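You operate a simulated robot arm through the tools that you are given. There is no shell and no other tool.

You run a simulated robot arm. Do the job below in one go: nothing can be reset, and whatever is moved stays where it is left.

Task
Press the lid on the teal box, latch it, and swap its pink label for the teal one.
Fine: The pink label goes on the black mat; latch before you peel.

Only the result counts: the job must be done as asked and must still hold three seconds after the hand-in. Knocking over, shifting, dropping, spilling or breaking anything else fails it. A push-on lid holds only when it is set on centred and level and pressed home; a screw cap is set on level and turned clockwise until tight.

Robot
A 7-joint arm with a two-finger parallel gripper, fixed in place. Base frame: the origin is on the floor under the middle of its stand, x ahead of it, y to its left, z up; the work surface is at about z = 80.2. Lengths are in cm, angles in degrees, forces in N, time in s.
With the tool pointing down near the work surface it reaches from about 24 to 68 cm from the base axis. Its first joint turns from -66.0 to 66.0 degrees. Payload 2.4 kg.
Tool frame: the origin (TCP) lies between the finger pads and is the grasp point; the fingertips stand 3 cm ahead of it; z points along the fingers, y is the line along which they close. The gripper opens to 9.4 cm. The fingers are 2.8 cm wide and 1 cm thick; the gripper's body (5 by 9.6 cm) begins 5.5 cm behind the TCP.
Orientation is that of the tool frame in the base frame, as a unit quaternion [w, x, y, z]. With the fingers straight down and closing along the base's y, the tool's x points along the base's -x, its y along +y and its z along -z.

Tools
- The arm moves only by the tool step_arm. Its argument "rows" is a list of rows, each an object of numbers (a shift or turn left out is 0, a gripper value left out holds the last): "tx", "ty", "tz": the shift along the base's x, y, z in cm; "rx", "ry", "rz": the turn, a rotation vector about the base's x, y, z in degrees. In form: [{"tx": .., "ty": .., "tz": .., "rx": .., "ry": .., "rz": ..}, ...]. A call has 1 to 20 rows; each row shifts and turns the commanded pose from where the row before left it. "hand" is the opening, from 0 (shut) to 1 (fully open), set as the call begins (left out, the last holds). A row lasts 0.2 s, in which the tool goes at most 5 cm and 8.6 degrees; a call with a longer step from one row to the next is refused whole, and so is a gripper value outside its range. A pose out of reach is approached as far as the arm can. The call stops where the force on the tool passes 50 N (or 10 N more than at its start, if that is more) or the arm is blocked; 0.2 s more then pass. The fingers move at their own pace (about 15.3 cm/s each) and stop on an object; they squeeze with about 23 N. The grip force told is the motor's: it shows also when the fingers shut on nothing. Time passes only in rows, and 0.2 s behind the last, so rows that do not move let the fingers close. The reply holds the time, the measured pose of the TCP, the force on the tool along the base axes, the opening and the grip force, in the units named above and with some noise, with the torque about the TCP (base axes, N m) and any sound that the robot's microphone picked up.
- Cameras (640 x 400 px; columns grow to the right, rows downward): "scene" is fixed at [5.32, 50.67, 142.29]; the picture's right is [-0.42, -0.91, 0.00], its down [-0.69, 0.32, -0.64] and it looks along [0.58, -0.27, -0.77] (base axes); focal length 310 px, centre (320, 200). "wrist" rides on the gripper at [7.6, 1.4, -10.2] in the tool frame; the picture's right is [-0.18, 0.98, 0.00], its down [-0.75, -0.14, -0.64] and it looks along [-0.63, -0.12, 0.77] (tool axes); focal length 243 px, centre (320, 200). There is no depth. A picture from a camera that has moved, and an enlarged one, comes with that camera's place and axes in the base frame and with its lens.
- get_image(camera): a new picture of that camera. No time passes.
- close_up(camera, box): a new picture of the part [left, top, right, bottom] of that camera's present view, enlarged. No time passes.
- close_job(): hands the job in; it is judged then, once.

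Nothing tells you positions but the pictures and the camera data. Unless the task says otherwise, let go and move clear before handing in.

The tools are called after "Call:" as name(argument=value, ...) on one line, values as JSON. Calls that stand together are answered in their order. step_arm: Moves the arm, as the interface text tells. Its arguments: {"type":"object","properties":{"rows":{"type":"array","items":{"type":"object","properties":{"tx":{"type":"number"},"ty":{"type":"number"},"tz":{"type":"number"},"rx":{"type":"number"},"ry":{"type":"number"},"rz":{"type":"number"}}}},"hand":{"type":"number"}},"required":["rows"]} The other tools are called the same way: get_image (camera) takes a picture; close_up (camera, box) takes an enlarged picture of a part of a camera's view; close_job () hands the job in.

At the start:

```text
clock: 0.0
tcp_pos: [23.29, 25.28, 117.74]
ee_rot: [0.0, 0.0, 1.0, 0.0]
wrist_force: [0.2, -1.0, -0.3]
wrist_torque: [0.01, 0.03, 0.03]
gripper_width: 9.39
finger_force: 0.1
```

scene: 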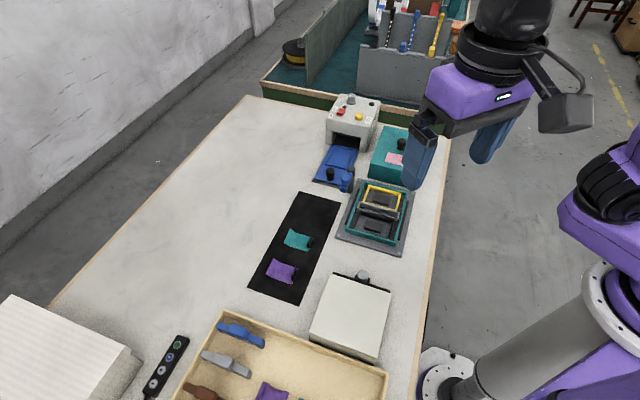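
wrist: 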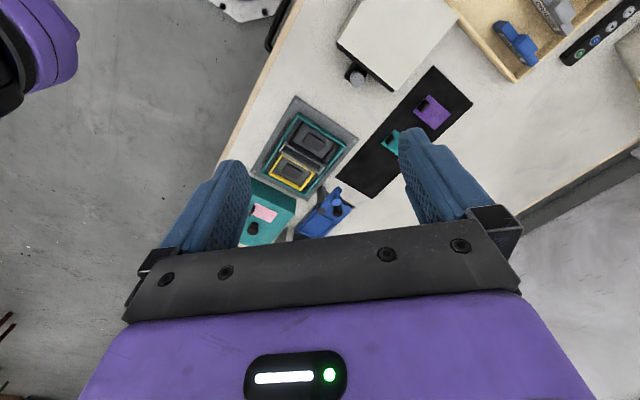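

I see a table with a teal lid/box area, a blue item, a machine, a black mat holding teal and purple labels, and a tray. I'll take enlarged pictures first to understand what each thing is.

Call:
close_up(camera="scene", box=[300, 80, 440, 180])

Call:
close_up(camera="scene", box=[320, 160, 430, 260])

Call:
close_up(camera="scene", box=[240, 190, 400, 310])

Call:
close_up(camera="scene", box=[120, 280, 400, 400])

Call:
close_up(camera="wrist", box=[220, 60, 420, 260])

```text
4.00 times, centred on (370, 130) of scene
camera zoom: at [5.32, 50.67, 142.29], right [-0.42, -0.91, 0.0], down [-0.69, 0.32, -0.64], along [0.58, -0.27, -0.77], focal length 1239 px, centre (120, 480)
```

zoom: 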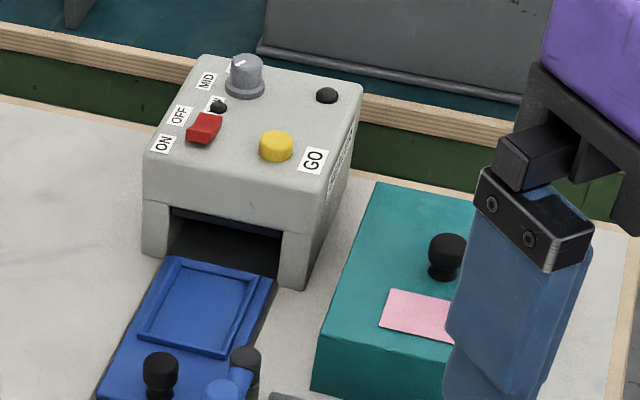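

```text
4.00 times, centred on (375, 210) of scene
camera zoom: at [5.32, 50.67, 142.29], right [-0.42, -0.91, 0.0], down [-0.69, 0.32, -0.64], along [0.58, -0.27, -0.77], focal length 1239 px, centre (100, 160)
```

zoom: 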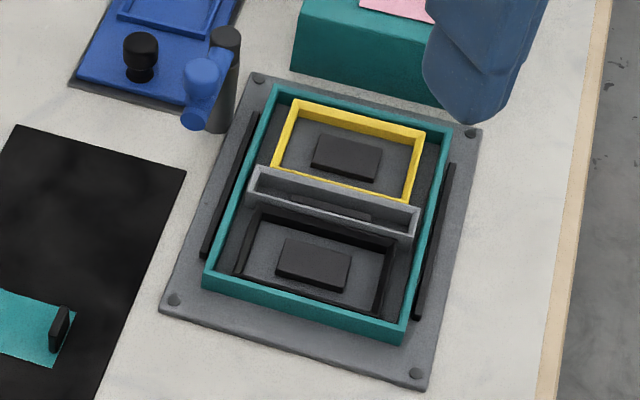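

```text
3.33 times, centred on (320, 250) of scene
camera zoom: at [5.32, 50.67, 142.29], right [-0.42, -0.91, 0.0], down [-0.69, 0.32, -0.64], along [0.58, -0.27, -0.77], focal length 1032 px, centre (320, 33)
```

zoom: 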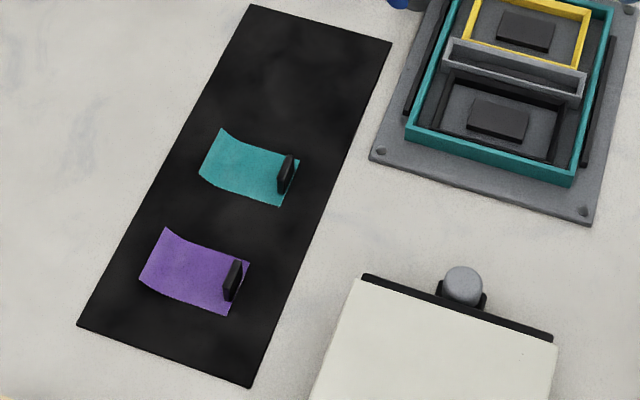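

```text
2.29 times, centred on (260, 340) of scene
camera zoom: at [5.32, 50.67, 142.29], right [-0.42, -0.91, 0.0], down [-0.69, 0.32, -0.64], along [0.58, -0.27, -0.77], focal length 708 px, centre (457, -120)
```

zoom: 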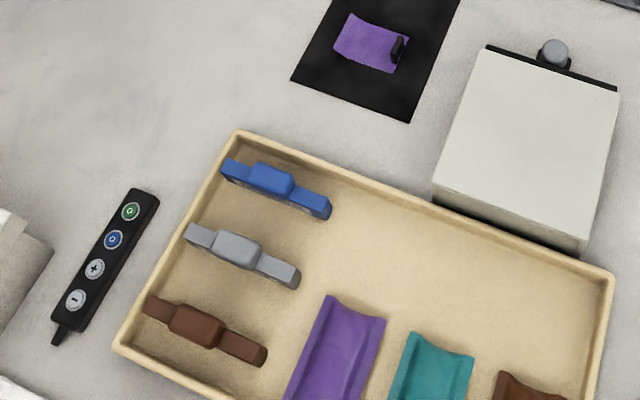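

```text
2.00 times, centred on (320, 160) of wrist
camera zoom: at [15.57, 26.74, 128.12], right [0.18, 0.98, 0.0], down [0.75, -0.14, 0.64], along [0.63, -0.12, -0.77], focal length 485 px, centre (320, 280)
```

zoom: 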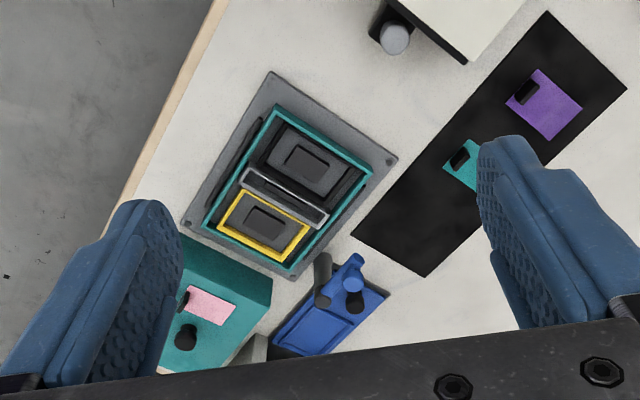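

The teal box with the pink label sits partly hidden behind the gripper at about (52, 7). I'll move the arm for a clearer look with both cameras, staying well above everything.

Call:
step_arm(rows=[{"tx": 1.8, "ty": -1.95, "tz": -1.5}, {"tx": 1.8, "ty": -1.95, "tz": -1.5}, {"tx": 1.8, "ty": -1.95, "tz": -1.5}, {"tx": 1.8, "ty": -1.95, "tz": -1.5}, {"tx": 1.8, "ty": -1.95, "tz": -1.5}, {"tx": 1.8, "ty": -1.95, "tz": -1.5}, {"tx": 1.8, "ty": -1.95, "tz": -1.5}, {"tx": 1.8, "ty": -1.95, "tz": -1.5}])

Call:
get_image(camera="wrist")

Call:
get_image(camera="scene")

```text
clock: 1.8
tcp_pos: [37.82, 9.51, 105.84]
ee_rot: [0.0, -0.001, 1.0, 0.0]
wrist_force: [-0.1, 0.2, -0.4]
wrist_torque: [0.02, 0.03, 0.01]
gripper_width: 9.39
finger_force: 0.1
```

```text
taken
camera wrist: at [30.13, 11.11, 116.17], right [0.18, 0.98, 0.0], down [0.75, -0.14, 0.64], along [0.63, -0.12, -0.77], focal length 243 px, centre (320, 200)
```

wrist: 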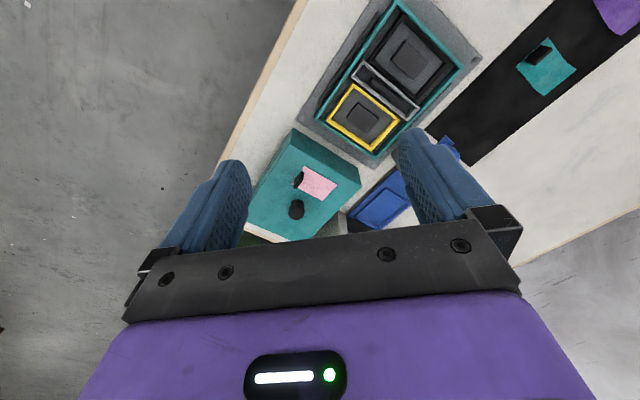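

```text
taken
```

scene: 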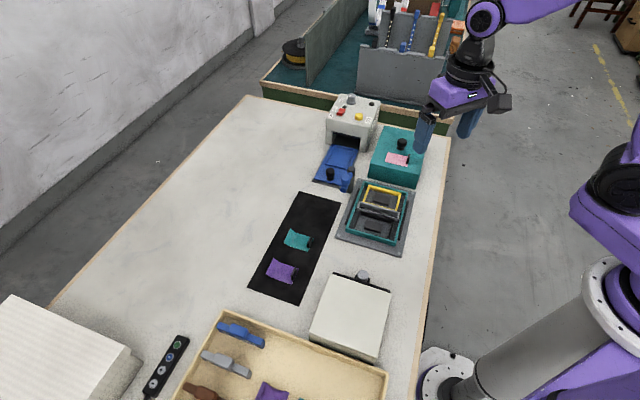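

The teal box is now visible between the fingers. I'll zoom in on it and the surrounding items.

Call:
close_up(camera="wrist", box=[230, 110, 390, 250])

Call:
close_up(camera="scene", box=[360, 110, 440, 200])

Call:
close_up(camera="scene", box=[300, 85, 390, 200])

Call:
close_up(camera="wrist", box=[280, 0, 480, 170])

```text
2.86 times, centred on (310, 180) of wrist
camera zoom: at [30.13, 11.11, 116.17], right [0.18, 0.98, 0.0], down [0.75, -0.14, 0.64], along [0.63, -0.12, -0.77], focal length 693 px, centre (349, 257)
```

zoom: 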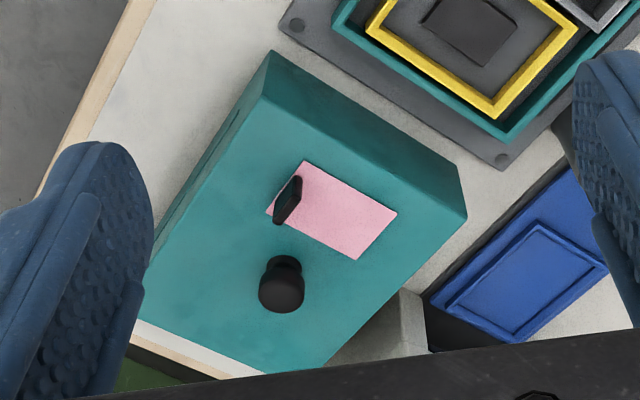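

```text
4.44 times, centred on (400, 155) of scene
camera zoom: at [5.32, 50.67, 142.29], right [-0.42, -0.91, 0.0], down [-0.69, 0.32, -0.64], along [0.58, -0.27, -0.77], focal length 1376 px, centre (-36, 400)
```

zoom: 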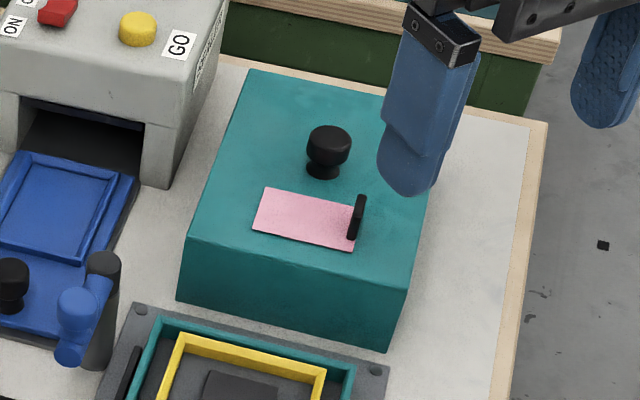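

```text
3.48 times, centred on (345, 142) of scene
camera zoom: at [5.32, 50.67, 142.29], right [-0.42, -0.91, 0.0], down [-0.69, 0.32, -0.64], along [0.58, -0.27, -0.77], focal length 1077 px, centre (233, 400)
```

zoom: 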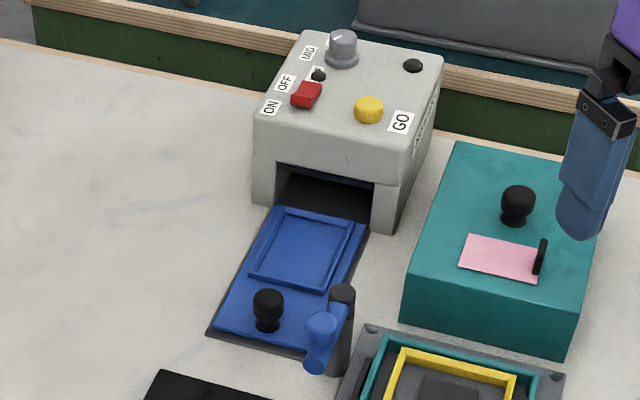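

```text
2.35 times, centred on (380, 85) of wrist
camera zoom: at [30.13, 11.11, 116.17], right [0.18, 0.98, 0.0], down [0.75, -0.14, 0.64], along [0.63, -0.12, -0.77], focal length 571 px, centre (179, 471)
```

zoom: 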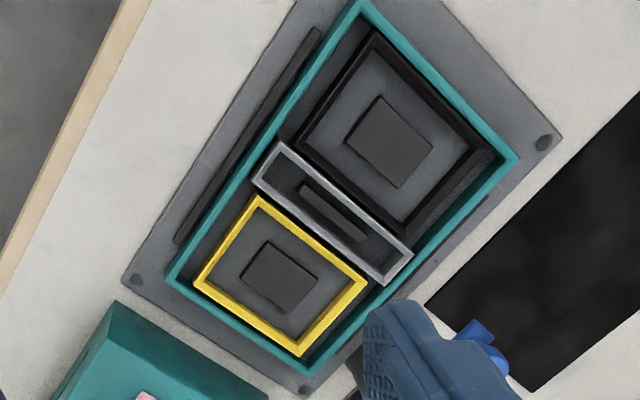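

The teal cover with a knob and pink label (about 13 x 17 x 5 cm) appears to be the lid, or a box with a lid. The teal-rimmed base plate lies in front of it. I'll go in for a close view of that base plate.

Call:
step_arm(rows=[{"tx": -1.5, "ty": 2.5, "tz": -1.5}, {"tx": -1.5, "ty": 2.5, "tz": -2}, {"tx": -1.5, "ty": 2.5, "tz": -3}, {"tx": 0, "ty": 2, "tz": -3}, {"tx": 0, "ty": 1, "tz": -3}])

Call:
get_image(camera="wrist")

Call:
get_image(camera="scene")

```text
clock: 3.0
tcp_pos: [33.02, 20.09, 93.27]
ee_rot: [0.0, 0.0, 1.0, 0.0]
wrist_force: [0.3, -0.4, -1.0]
wrist_torque: [-0.03, -0.01, -0.02]
gripper_width: 9.4
finger_force: 0.1
```

```text
taken
camera wrist: at [25.45, 21.6, 103.48], right [0.18, 0.98, 0.0], down [0.75, -0.14, 0.64], along [0.63, -0.12, -0.77], focal length 243 px, centre (320, 200)
```

wrist: 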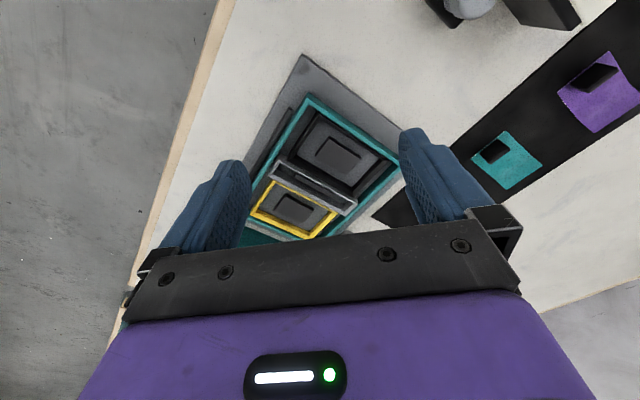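

```text
taken
```

scene: 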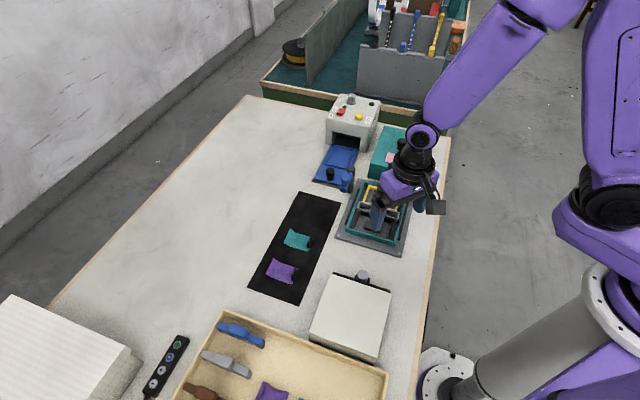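

Call:
close_up(camera="wrist", box=[230, 40, 430, 250])

Call:
close_up(camera="wrist", box=[420, 0, 640, 210])

```text
1.90 times, centred on (330, 145) of wrist
camera zoom: at [25.45, 21.6, 103.48], right [0.18, 0.98, 0.0], down [0.75, -0.14, 0.64], along [0.63, -0.12, -0.77], focal length 462 px, centre (301, 305)
```

zoom: 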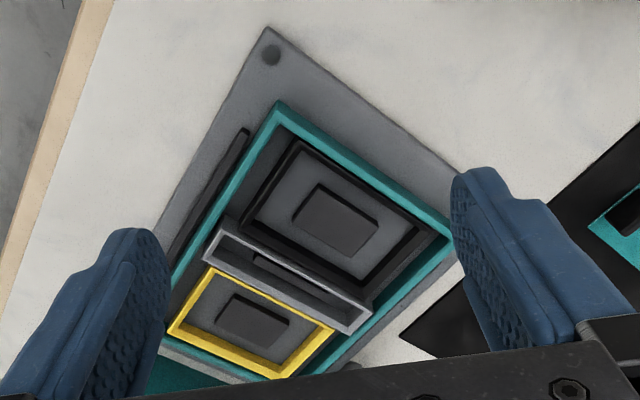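

```text
1.90 times, centred on (530, 105) of wrist
camera zoom: at [25.45, 21.6, 103.48], right [0.18, 0.98, 0.0], down [0.75, -0.14, 0.64], along [0.63, -0.12, -0.77], focal length 462 px, centre (-80, 381)
```

zoom: 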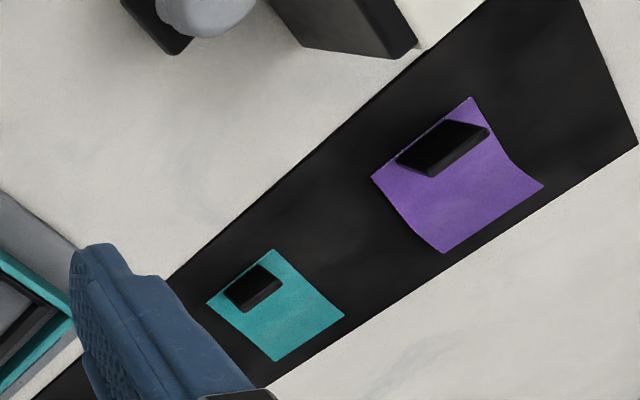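

The base plate has a teal rim, three inner frames, and a black bar along each long side that may be part of the latch. I'll look at the side of the teal cover from closer to find slots or latch features.

Call:
step_arm(rows=[{"tx": 0, "ty": -4, "tz": 1}, {"tx": 1, "ty": -4, "tz": 1}, {"tx": 2, "ty": -4, "tz": 0}, {"tx": 2, "ty": -4, "tz": 0}, {"tx": 2, "ty": -4, "tz": 0}, {"tx": 1, "ty": -4, "tz": -2}])

Call:
close_up(camera="wrist", box=[220, 40, 440, 250])

Call:
close_up(camera="scene", box=[320, 160, 430, 260])

Call:
get_image(camera="wrist")

```text
clock: 4.4
tcp_pos: [41.3, -3.55, 93.19]
ee_rot: [-0.002, 0.0, 1.0, 0.001]
wrist_force: [-0.1, -0.7, -0.4]
wrist_torque: [0.03, -0.01, 0.0]
gripper_width: 9.4
finger_force: 0.0
```

```text
1.90 times, centred on (330, 145) of wrist
camera zoom: at [33.64, -2.05, 103.48], right [0.18, 0.98, 0.0], down [0.75, -0.14, 0.64], along [0.63, -0.12, -0.77], focal length 462 px, centre (301, 305)
```

zoom: 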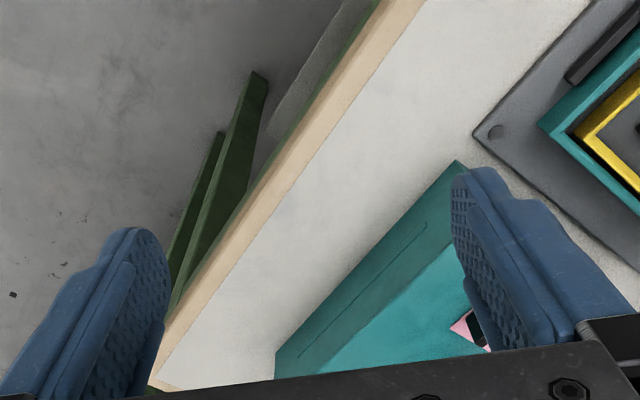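

```text
4.00 times, centred on (375, 210) of scene
camera zoom: at [5.32, 50.67, 142.29], right [-0.42, -0.91, 0.0], down [-0.69, 0.32, -0.64], along [0.58, -0.27, -0.77], focal length 1239 px, centre (100, 160)
```

zoom: 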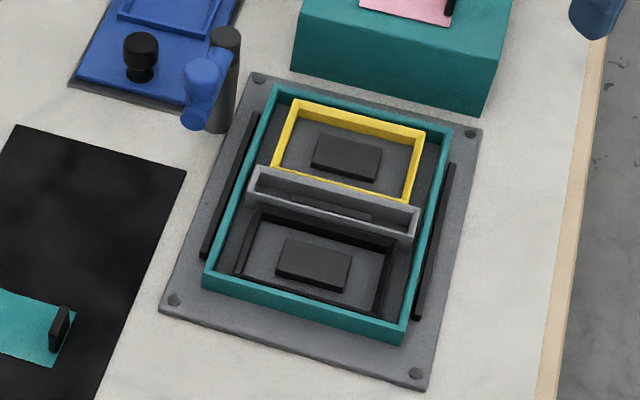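

```text
taken
camera wrist: at [33.64, -2.05, 103.48], right [0.18, 0.98, 0.0], down [0.75, -0.14, 0.64], along [0.63, -0.12, -0.77], focal length 243 px, centre (320, 200)
```

wrist: 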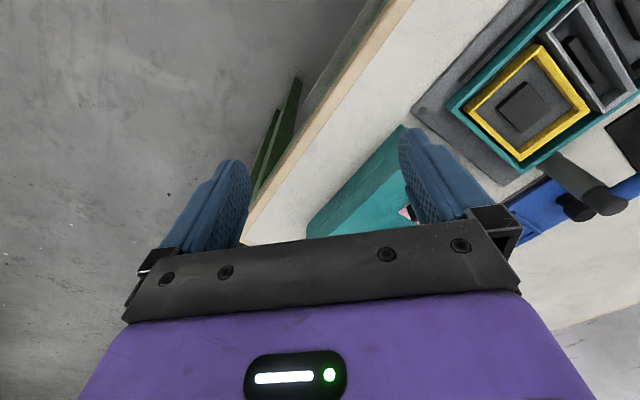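

I can see a long ridge or groove on the side of the cover, and a gray post with a blue lever next to the base plate's back-left corner (about 51, 21, top near z = 89). I'll go look at that post and lever closely.

Call:
step_arm(rows=[{"tx": -0.5, "ty": 3, "tz": 3}, {"tx": -0.5, "ty": 4, "tz": 3}, {"tx": 0, "ty": 4.5, "tz": 0}, {"tx": 0, "ty": 4.5, "tz": 0}, {"tx": 0, "ty": 4.5, "tz": 0}, {"tx": 0, "ty": 4.5, "tz": -2}])

Call:
get_image(camera="wrist")

Call:
close_up(camera="wrist", box=[220, 60, 420, 250])

```text
refused: row 2 steps farther than a row can; nothing moved
```

```text
taken
camera wrist: at [33.64, -2.05, 103.48], right [0.18, 0.98, 0.0], down [0.75, -0.14, 0.64], along [0.63, -0.12, -0.77], focal length 243 px, centre (320, 200)
```

wrist: 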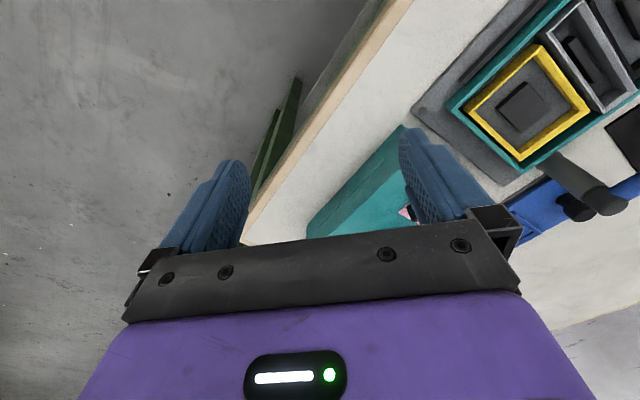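

```text
2.11 times, centred on (320, 155) of wrist
camera zoom: at [33.64, -2.05, 103.48], right [0.18, 0.98, 0.0], down [0.75, -0.14, 0.64], along [0.63, -0.12, -0.77], focal length 511 px, centre (320, 295)
```

zoom: 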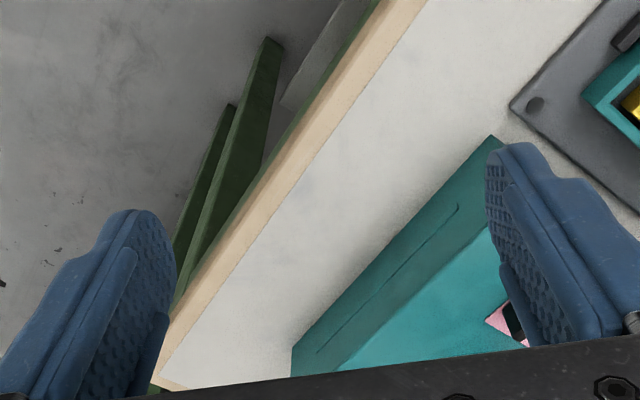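

That move was refused because one row was too long. I'll send it again with shorter steps to view the gray post and blue lever.

Call:
step_arm(rows=[{"tx": -0.5, "ty": 3, "tz": 3}, {"tx": -0.5, "ty": 3, "tz": 3}, {"tx": 0, "ty": 4, "tz": 0}, {"tx": 0, "ty": 4, "tz": 0}, {"tx": 0, "ty": 4, "tz": 0}, {"tx": 0, "ty": 4, "tz": 0}, {"tx": 0, "ty": 3.5, "tz": -2}])

Call:
get_image(camera="wrist")

Call:
close_up(camera="wrist", box=[220, 60, 420, 250])

```text
clock: 6.0
tcp_pos: [40.11, 21.92, 97.46]
ee_rot: [0.0, 0.0, 1.0, 0.0]
wrist_force: [-0.2, 0.1, -0.1]
wrist_torque: [-0.02, 0.01, 0.0]
gripper_width: 9.39
finger_force: 0.1
```

```text
taken
camera wrist: at [32.45, 23.47, 107.7], right [0.18, 0.98, 0.0], down [0.75, -0.14, 0.64], along [0.63, -0.12, -0.77], focal length 243 px, centre (320, 200)
```

wrist: 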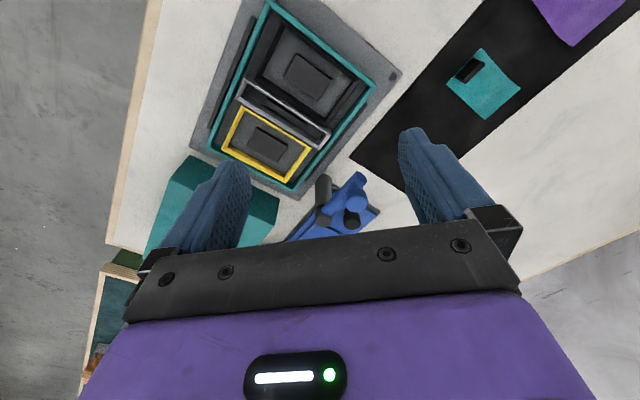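

```text
2.11 times, centred on (320, 155) of wrist
camera zoom: at [32.45, 23.47, 107.7], right [0.18, 0.98, 0.0], down [0.75, -0.14, 0.64], along [0.63, -0.12, -0.77], focal length 511 px, centre (320, 295)
```

zoom: 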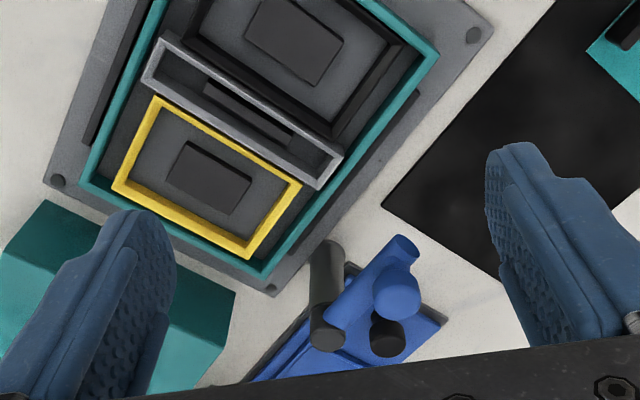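

A gray post at about (51.5, 20.5) carries a blue swing arm pointing along the plate's long side, with a vertical blue handle near (48, 24). I think that is the latch that swings over the lid. I'll zoom in on it and on the lid's knob and label.

Call:
close_up(camera="scene", box=[310, 140, 370, 200])

Call:
close_up(camera="scene", box=[375, 125, 425, 175])

Call:
close_up(camera="wrist", box=[290, 160, 400, 240])

Call:
close_up(camera="scene", box=[335, 175, 420, 260])

```text
6.67 times, centred on (340, 170) of scene
camera zoom: at [5.32, 50.66, 142.29], right [-0.42, -0.91, 0.0], down [-0.69, 0.32, -0.64], along [0.58, -0.27, -0.77], focal length 2064 px, centre (187, 400)
```

zoom: 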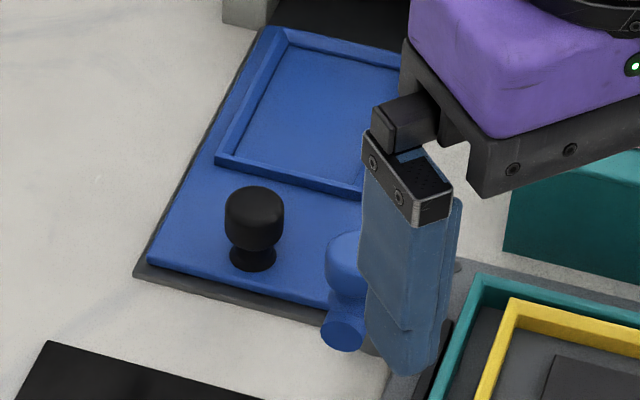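

```text
8.00 times, centred on (400, 150) of scene
camera zoom: at [5.32, 50.66, 142.29], right [-0.42, -0.91, 0.0], down [-0.69, 0.32, -0.64], along [0.58, -0.27, -0.77], focal length 2478 px, centre (-320, 600)
```

zoom: 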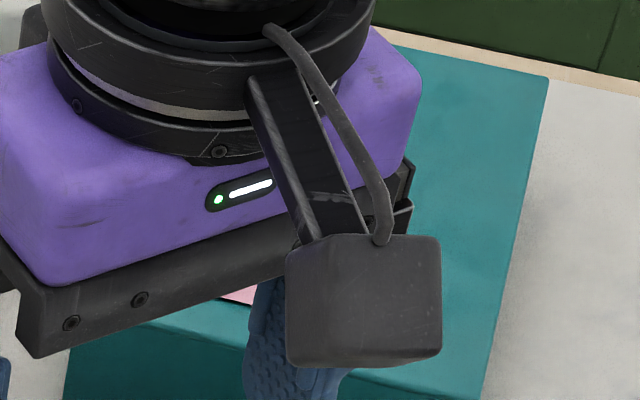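

```text
5.00 times, centred on (345, 200) of wrist
camera zoom: at [32.45, 23.47, 107.7], right [0.18, 0.98, 0.0], down [0.75, -0.14, 0.64], along [0.63, -0.12, -0.77], focal length 1213 px, centre (195, 200)
```

zoom: 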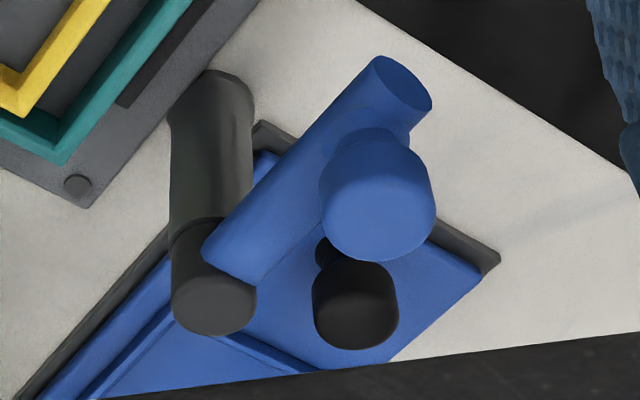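

```text
4.71 times, centred on (378, 218) of scene
camera zoom: at [5.32, 50.66, 142.29], right [-0.42, -0.91, 0.0], down [-0.69, 0.32, -0.64], along [0.58, -0.27, -0.77], focal length 1457 px, centre (49, 118)
```

zoom: 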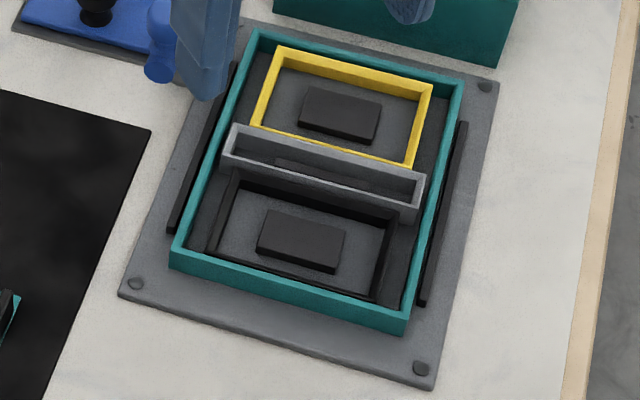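

The blue horizontal arm sits on the gray post at about z = 87, just above where a seated lid's top would be, so I take it as the swing latch. Next I'll turn the gripper by -45° to line up with the layout and look at the lid and its knob from closer.

Call:
step_arm(rows=[{"tz": 3, "rz": -7.5}, {"tx": 1, "ty": -1, "tz": 2, "rz": -7.5}, {"tx": 2, "ty": -2, "tz": 0, "rz": -7.5}, {"tx": 2, "ty": -2.5, "tz": 0, "rz": -7.5}, {"tx": 2, "ty": -2.5, "tz": 0, "rz": -7.5}, {"tx": 3, "ty": -3.4, "tz": -2, "rz": -7.5}])

Call:
get_image(camera="wrist")

Call:
get_image(camera="scene")

```text
clock: 7.4
tcp_pos: [50.26, 10.1, 100.64]
ee_rot: [0.0, 0.384, 0.924, 0.0]
wrist_force: [-0.3, -0.2, 0.3]
wrist_torque: [-0.02, -0.03, 0.02]
gripper_width: 9.39
finger_force: 0.1
```

```text
taken
camera wrist: at [45.89, 16.6, 110.79], right [0.83, 0.56, 0.0], down [0.43, -0.63, 0.64], along [0.36, -0.53, -0.77], focal length 243 px, centre (320, 200)
```

wrist: 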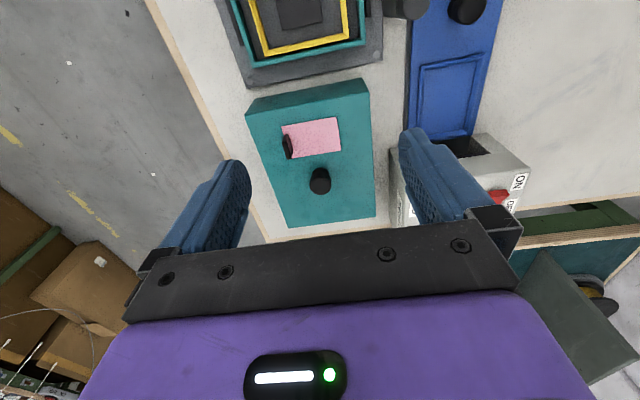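

```text
taken
```

scene: 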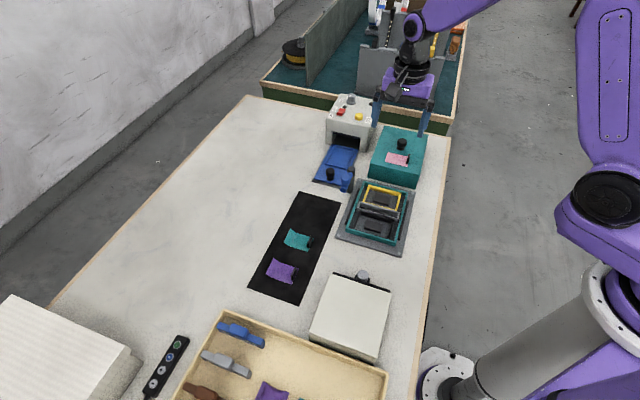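

Call:
close_up(camera="wrist", box=[235, 70, 395, 240])

Call:
close_up(camera="scene", box=[365, 120, 430, 190])

Call:
close_up(camera="scene", box=[335, 170, 420, 260])

Call:
close_up(camera="scene", box=[320, 150, 370, 200])

```text
2.35 times, centred on (315, 155) of wrist
camera zoom: at [45.89, 16.6, 110.79], right [0.83, 0.56, 0.0], down [0.43, -0.63, 0.64], along [0.36, -0.53, -0.77], focal length 571 px, centre (332, 306)
```

zoom: 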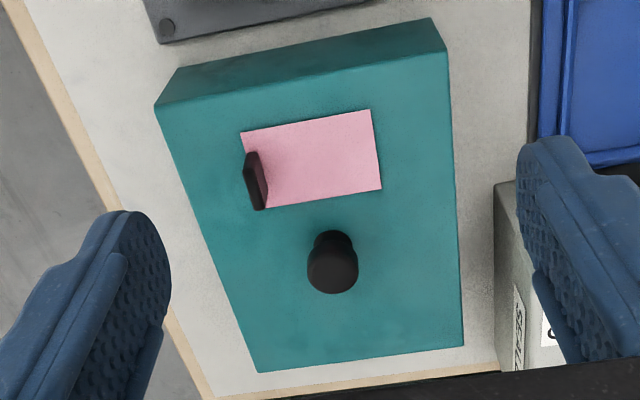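

```text
5.71 times, centred on (398, 155) of scene
camera zoom: at [5.32, 50.67, 142.29], right [-0.42, -0.91, 0.0], down [-0.69, 0.32, -0.64], along [0.58, -0.27, -0.77], focal length 1770 px, centre (-123, 457)
```

zoom: 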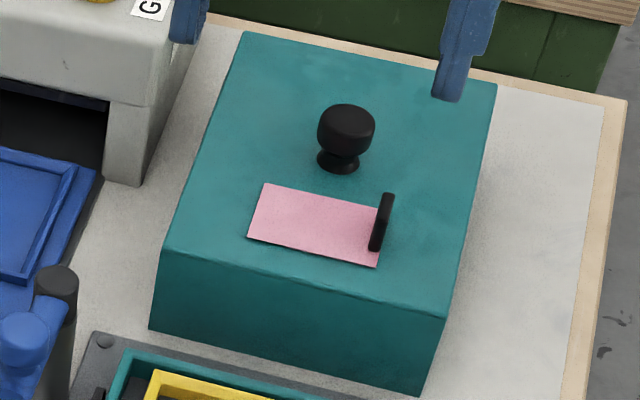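

```text
4.44 times, centred on (378, 215) of scene
camera zoom: at [5.32, 50.67, 142.29], right [-0.42, -0.91, 0.0], down [-0.69, 0.32, -0.64], along [0.58, -0.27, -0.77], focal length 1376 px, centre (64, 133)
```

zoom: 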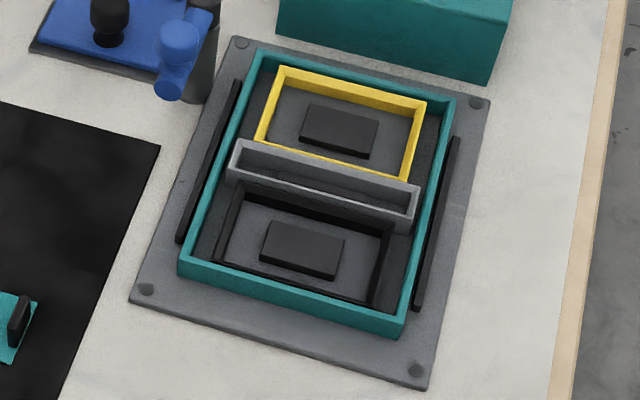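

```text
8.00 times, centred on (345, 175) of scene
camera zoom: at [5.32, 50.67, 142.29], right [-0.42, -0.91, 0.0], down [-0.69, 0.32, -0.64], along [0.58, -0.27, -0.77], focal length 2478 px, centre (120, 400)
```

zoom: 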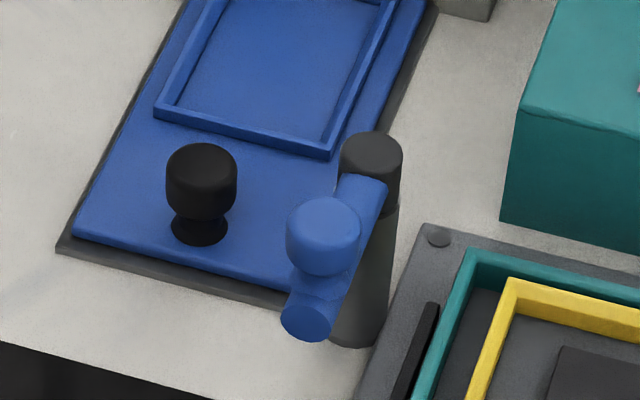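

The lid sits flat at about centre (55.8, 2.4), yaw about 45°, top near z = 85.4, with the knob in its middle. I'll take larger views of the base plate and lid to measure both with the same camera.

Call:
close_up(camera="scene", box=[340, 175, 420, 225])

Call:
close_up(camera="scene", box=[330, 212, 410, 262])

Call:
close_up(camera="scene", box=[365, 120, 429, 160])

Call:
close_up(camera="scene", box=[365, 150, 429, 190])

```text
8.00 times, centred on (380, 200) of scene
camera zoom: at [5.32, 50.67, 142.29], right [-0.42, -0.91, 0.0], down [-0.69, 0.32, -0.64], along [0.58, -0.27, -0.77], focal length 2478 px, centre (-160, 200)
```

zoom: 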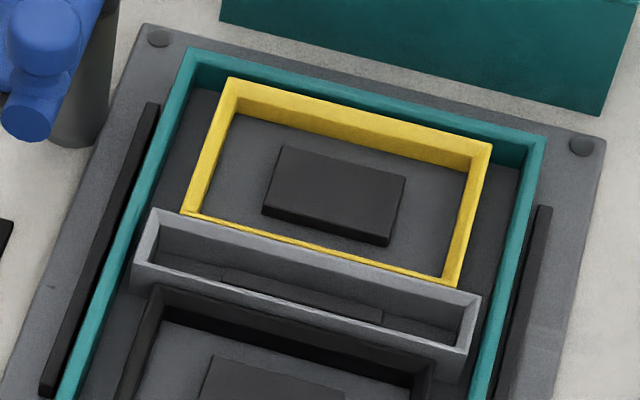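

```text
8.00 times, centred on (370, 237) of scene
camera zoom: at [5.32, 50.67, 142.29], right [-0.42, -0.91, 0.0], down [-0.69, 0.32, -0.64], along [0.58, -0.27, -0.77], focal length 2478 px, centre (-80, -96)
```

zoom: 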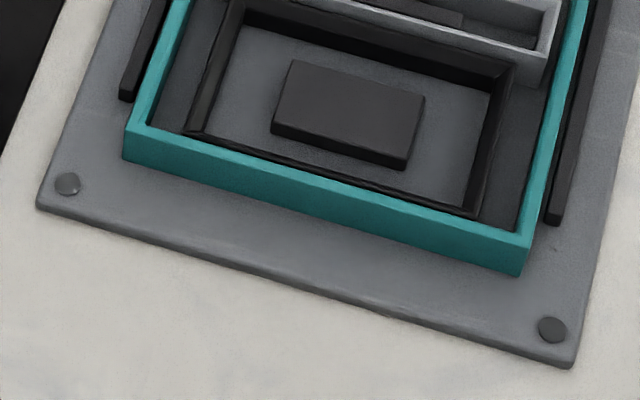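

```text
10.00 times, centred on (397, 140) of scene
camera zoom: at [5.32, 50.67, 142.29], right [-0.42, -0.91, 0.0], down [-0.69, 0.32, -0.64], along [0.58, -0.27, -0.77], focal length 3097 px, centre (-450, 800)
```

zoom: 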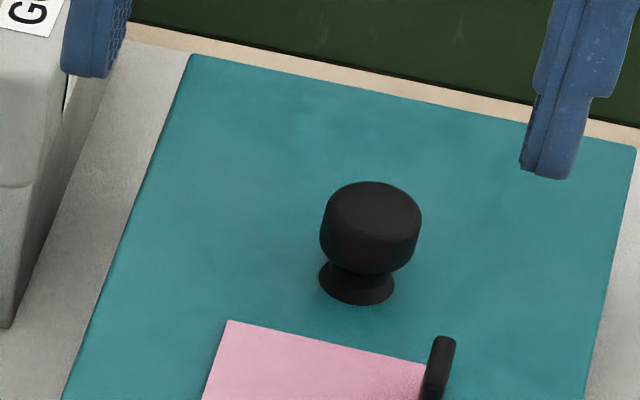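

```text
10.00 times, centred on (397, 170) of scene
camera zoom: at [5.32, 50.67, 142.29], right [-0.42, -0.91, 0.0], down [-0.69, 0.32, -0.64], along [0.58, -0.27, -0.77], focal length 3097 px, centre (-450, 500)
```

zoom: 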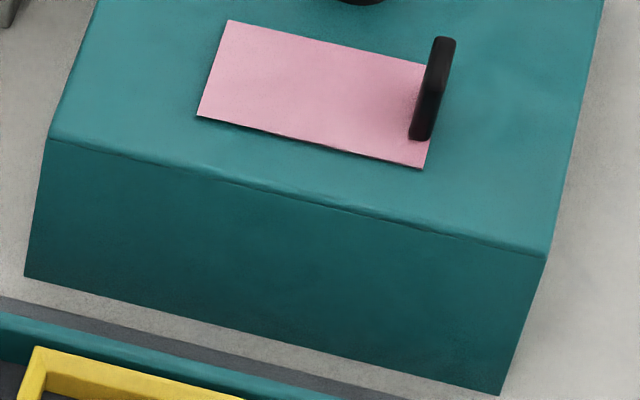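

By the scene camera the lid centre is about (56.0, 2.2), the plate centre about (42.1, 17.6), and both have a yaw of about 45°. Before gripping, I'll look at the lid's side face to see how its groove relates to the black bars.

Call:
step_arm(rows=[{"ty": -1, "rz": 7.5}, {"ty": -1.5, "rz": 7.5}, {"tx": -0.3, "ty": -1.5, "rz": 7.5}, {"tx": -0.3, "ty": -1.5, "rz": 7.5}, {"tx": -0.4, "ty": -1.5, "rz": 7.5}, {"tx": -0.4, "ty": -1.5, "rz": 7.5}, {"tx": -0.4, "ty": -1.5, "rz": 7.5}, {"tx": -0.4, "ty": -1.5, "rz": 7.5}, {"tx": -0.4, "ty": -1.5, "rz": 7.5}, {"tx": -0.4, "ty": -1.5, "rz": 7.5}, {"tx": -0.3, "ty": -1.5, "tz": -1, "rz": 7.5}, {"tx": -0.3, "tz": -2, "rz": 7.5}, {"tz": -3}, {"tz": -3}])

Call:
get_image(camera="wrist")

Call:
close_up(camera="wrist", box=[240, 130, 400, 230])

```text
clock: 10.4
tcp_pos: [46.78, -5.77, 91.34]
ee_rot: [0.0, -0.384, 0.923, 0.0]
wrist_force: [0.2, -0.7, 0.3]
wrist_torque: [-0.04, 0.02, 0.01]
gripper_width: 9.38
finger_force: 0.0
```

```text
taken
camera wrist: at [40.29, -10.08, 101.49], right [-0.57, 0.82, 0.0], down [0.63, 0.43, 0.64], along [0.53, 0.36, -0.77], focal length 243 px, centre (320, 200)
```

wrist: 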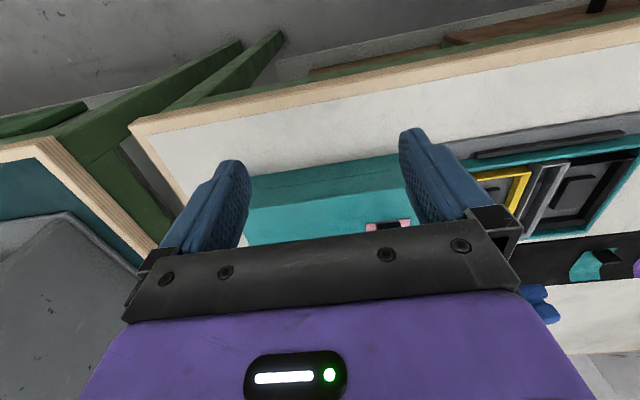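

```text
4.00 times, centred on (320, 180) of wrist
camera zoom: at [40.29, -10.08, 101.49], right [-0.57, 0.82, 0.0], down [0.63, 0.43, 0.64], along [0.53, 0.36, -0.77], focal length 970 px, centre (320, 280)
```

zoom: 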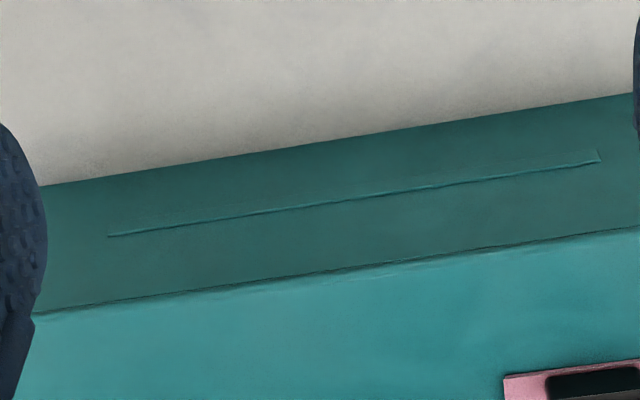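

The lid has a thin rib along its side at mid-height, which fits a snap-on lid. Now I'll rise, turn back to -45° (closing across the lid's width) and hover over the knob at about (55.9, 2.4).

Call:
step_arm(rows=[{"tz": 3}, {"tz": 3}, {"tz": 3}, {"tx": 0.8, "ty": 0.7, "rz": -7.5}, {"tx": 0.8, "ty": 0.7, "rz": -7.5}, {"tx": 0.8, "ty": 0.7, "rz": -7.5}, {"tx": 0.8, "ty": 0.7, "rz": -7.5}, {"tx": 0.8, "ty": 0.7, "rz": -7.5}, {"tx": 0.8, "ty": 0.7, "rz": -7.5}, {"tx": 0.8, "ty": 0.7, "rz": -7.5}, {"tx": 0.8, "ty": 0.7, "rz": -7.5}, {"tx": 0.8, "ty": 0.7, "rz": -7.5}, {"tx": 0.8, "ty": 0.7, "rz": -7.5}, {"tx": 0.6, "ty": 0.6, "rz": -7.5}, {"tx": 0.5, "ty": 0.4, "rz": -7.5}, {"tz": -3}, {"tz": -3}])

Call:
get_image(camera="wrist")

Call:
close_up(camera="wrist", box=[240, 100, 400, 230])

Call:
close_up(camera="scene", box=[365, 110, 429, 160])

```text
clock: 14.0
tcp_pos: [55.76, 2.2, 94.42]
ee_rot: [0.0, 0.384, 0.924, 0.0]
wrist_force: [0.1, 0.3, -0.3]
wrist_torque: [-0.01, 0.01, 0.01]
gripper_width: 9.42
finger_force: 0.0
```

```text
taken
camera wrist: at [51.33, 8.74, 104.76], right [0.83, 0.56, 0.0], down [0.43, -0.63, 0.64], along [0.36, -0.53, -0.77], focal length 243 px, centre (320, 200)
```

wrist: 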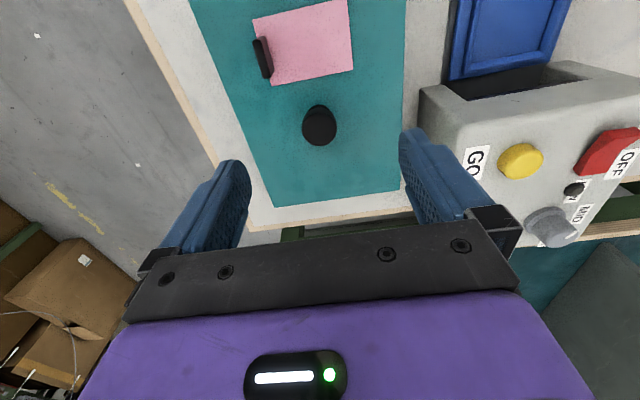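

```text
3.08 times, centred on (320, 165) of wrist
camera zoom: at [51.33, 8.74, 104.76], right [0.83, 0.56, 0.0], down [0.43, -0.63, 0.64], along [0.36, -0.53, -0.77], focal length 746 px, centre (320, 308)
```

zoom: 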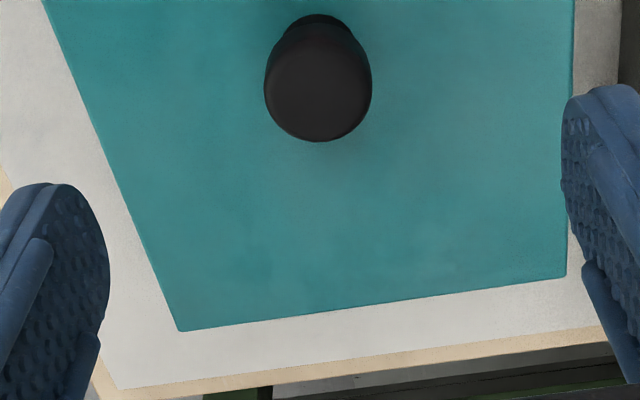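

```text
8.00 times, centred on (397, 135) of scene
camera zoom: at [5.32, 50.67, 142.29], right [-0.42, -0.91, 0.0], down [-0.69, 0.32, -0.64], along [0.58, -0.27, -0.77], focal length 2478 px, centre (-296, 720)
```

zoom: 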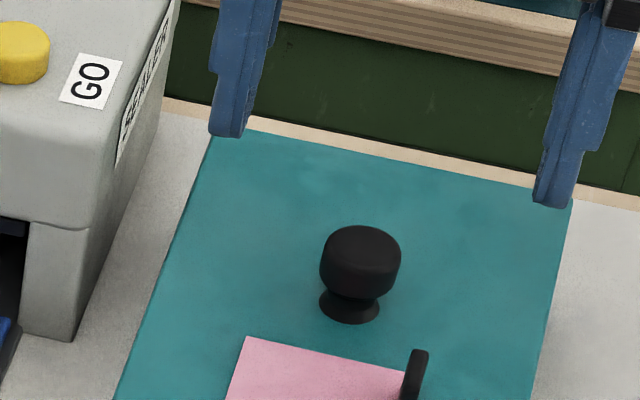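

The wrist camera puts the knob about half a centimetre nearer along the lid's length than the scene camera does, at about (55.5, 2.7). I'll shift to that and go a little lower to check before gripping.

Call:
step_arm(rows=[{"tx": -0.25, "ty": 0.4, "tz": -1.2}, {"tz": -1}])

Call:
close_up(camera="wrist", box=[220, 80, 420, 230])

Call:
close_up(camera="scene", box=[365, 110, 429, 160])

```text
clock: 14.6
tcp_pos: [55.41, 2.63, 92.11]
ee_rot: [0.0, 0.382, 0.924, 0.0]
wrist_force: [0.2, 0.8, 0.2]
wrist_torque: [0.01, -0.01, 0.01]
gripper_width: 9.39
finger_force: 0.1
```

```text
2.67 times, centred on (320, 155) of wrist
camera zoom: at [50.93, 9.09, 102.44], right [0.83, 0.56, 0.0], down [0.43, -0.63, 0.64], along [0.36, -0.53, -0.77], focal length 647 px, centre (320, 320)
```

zoom: 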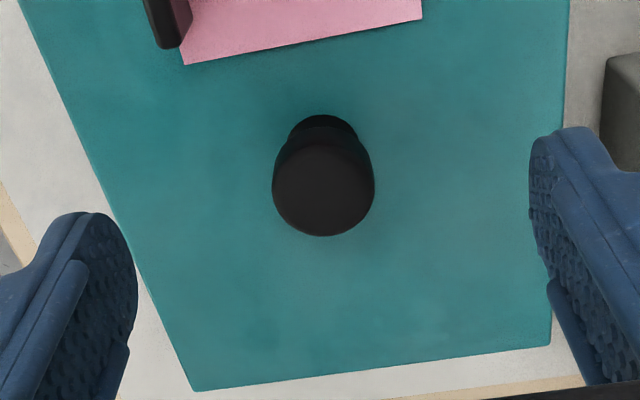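

```text
8.00 times, centred on (397, 135) of scene
camera zoom: at [5.32, 50.67, 142.29], right [-0.42, -0.91, 0.0], down [-0.69, 0.32, -0.64], along [0.58, -0.27, -0.77], focal length 2478 px, centre (-296, 720)
```

zoom: 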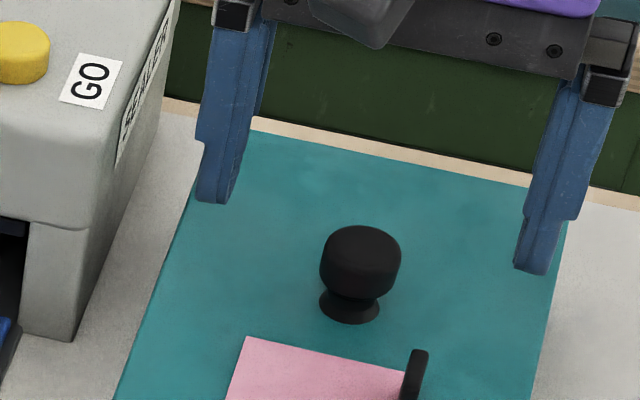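

The knob is centred between the fingers to within about 0.2 cm. I'll descend to put the fingertips just above the lid's top, then close on the knob.

Call:
step_arm(rows=[{"ty": 0.1, "tz": -1}, {"tz": -1}, {"tz": -0.7}, {"tz": -0.5}])

Call:
close_up(camera="scene", box=[365, 110, 429, 160])

Call:
close_up(camera="wrist", box=[220, 80, 420, 230])

```text
clock: 15.6
tcp_pos: [55.35, 2.72, 89.11]
ee_rot: [0.0, 0.383, 0.924, -0.001]
wrist_force: [0.0, -0.7, -0.5]
wrist_torque: [-0.01, 0.0, -0.05]
gripper_width: 9.41
finger_force: 0.0
```

```text
8.00 times, centred on (397, 135) of scene
camera zoom: at [5.32, 50.67, 142.29], right [-0.42, -0.91, 0.0], down [-0.69, 0.32, -0.64], along [0.58, -0.27, -0.77], focal length 2478 px, centre (-296, 720)
```

zoom: 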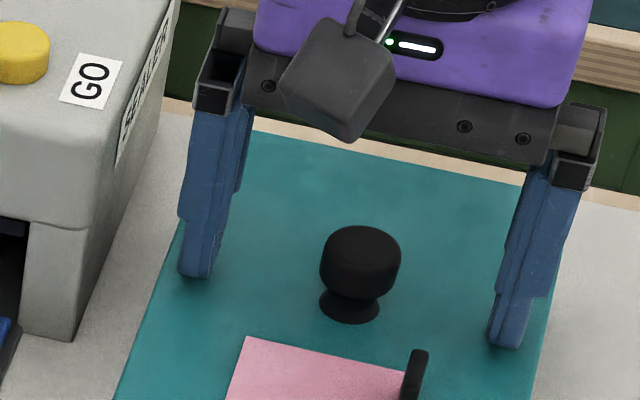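

```text
2.67 times, centred on (320, 155) of wrist
camera zoom: at [50.99, 9.19, 99.27], right [0.83, 0.56, 0.0], down [0.43, -0.63, 0.64], along [0.36, -0.53, -0.77], focal length 647 px, centre (320, 320)
```

zoom: 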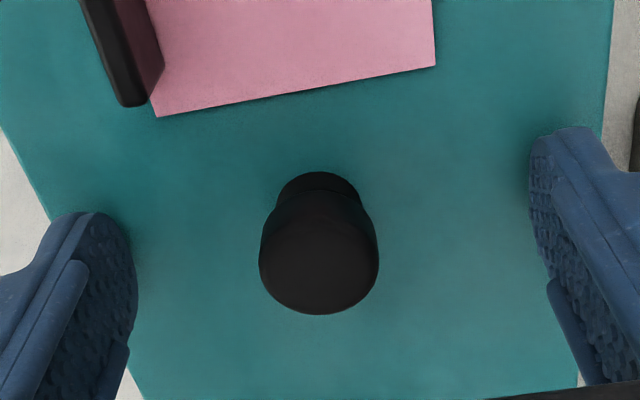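

The fingers straddle the knob evenly with the tips just above the lid. I'll close on the knob now.

Call:
step_arm(rows=[{}, {}, {}, {}], hand=0)

Call:
close_up(camera="scene", box=[365, 110, 429, 160])

Call:
close_up(camera="wrist", box=[220, 80, 420, 230])

```text
clock: 16.6
tcp_pos: [55.5, 2.61, 89.03]
ee_rot: [0.001, 0.382, 0.924, 0.0]
wrist_force: [-0.4, 0.4, -0.1]
wrist_torque: [-0.04, -0.01, -0.03]
gripper_width: 2.47
finger_force: 23.1
```

```text
8.00 times, centred on (397, 135) of scene
camera zoom: at [5.33, 50.67, 142.29], right [-0.42, -0.91, 0.0], down [-0.69, 0.32, -0.64], along [0.58, -0.27, -0.77], focal length 2478 px, centre (-296, 720)
```

zoom: 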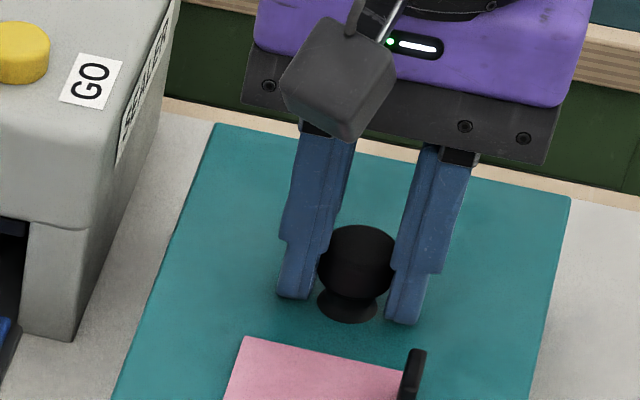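

```text
2.67 times, centred on (320, 155) of wrist
camera zoom: at [50.99, 9.18, 99.28], right [0.83, 0.56, 0.0], down [0.43, -0.63, 0.64], along [0.36, -0.53, -0.77], focal length 647 px, centre (320, 320)
```

zoom: 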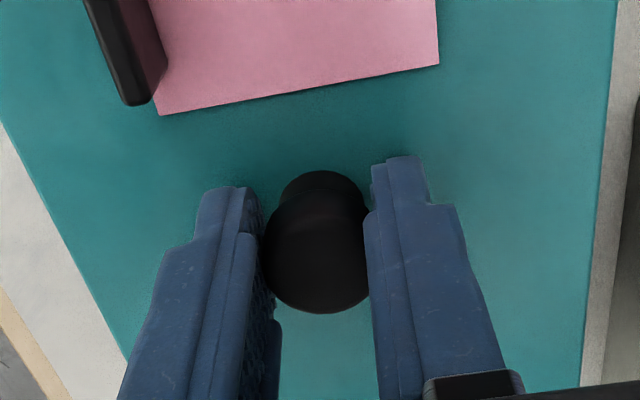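

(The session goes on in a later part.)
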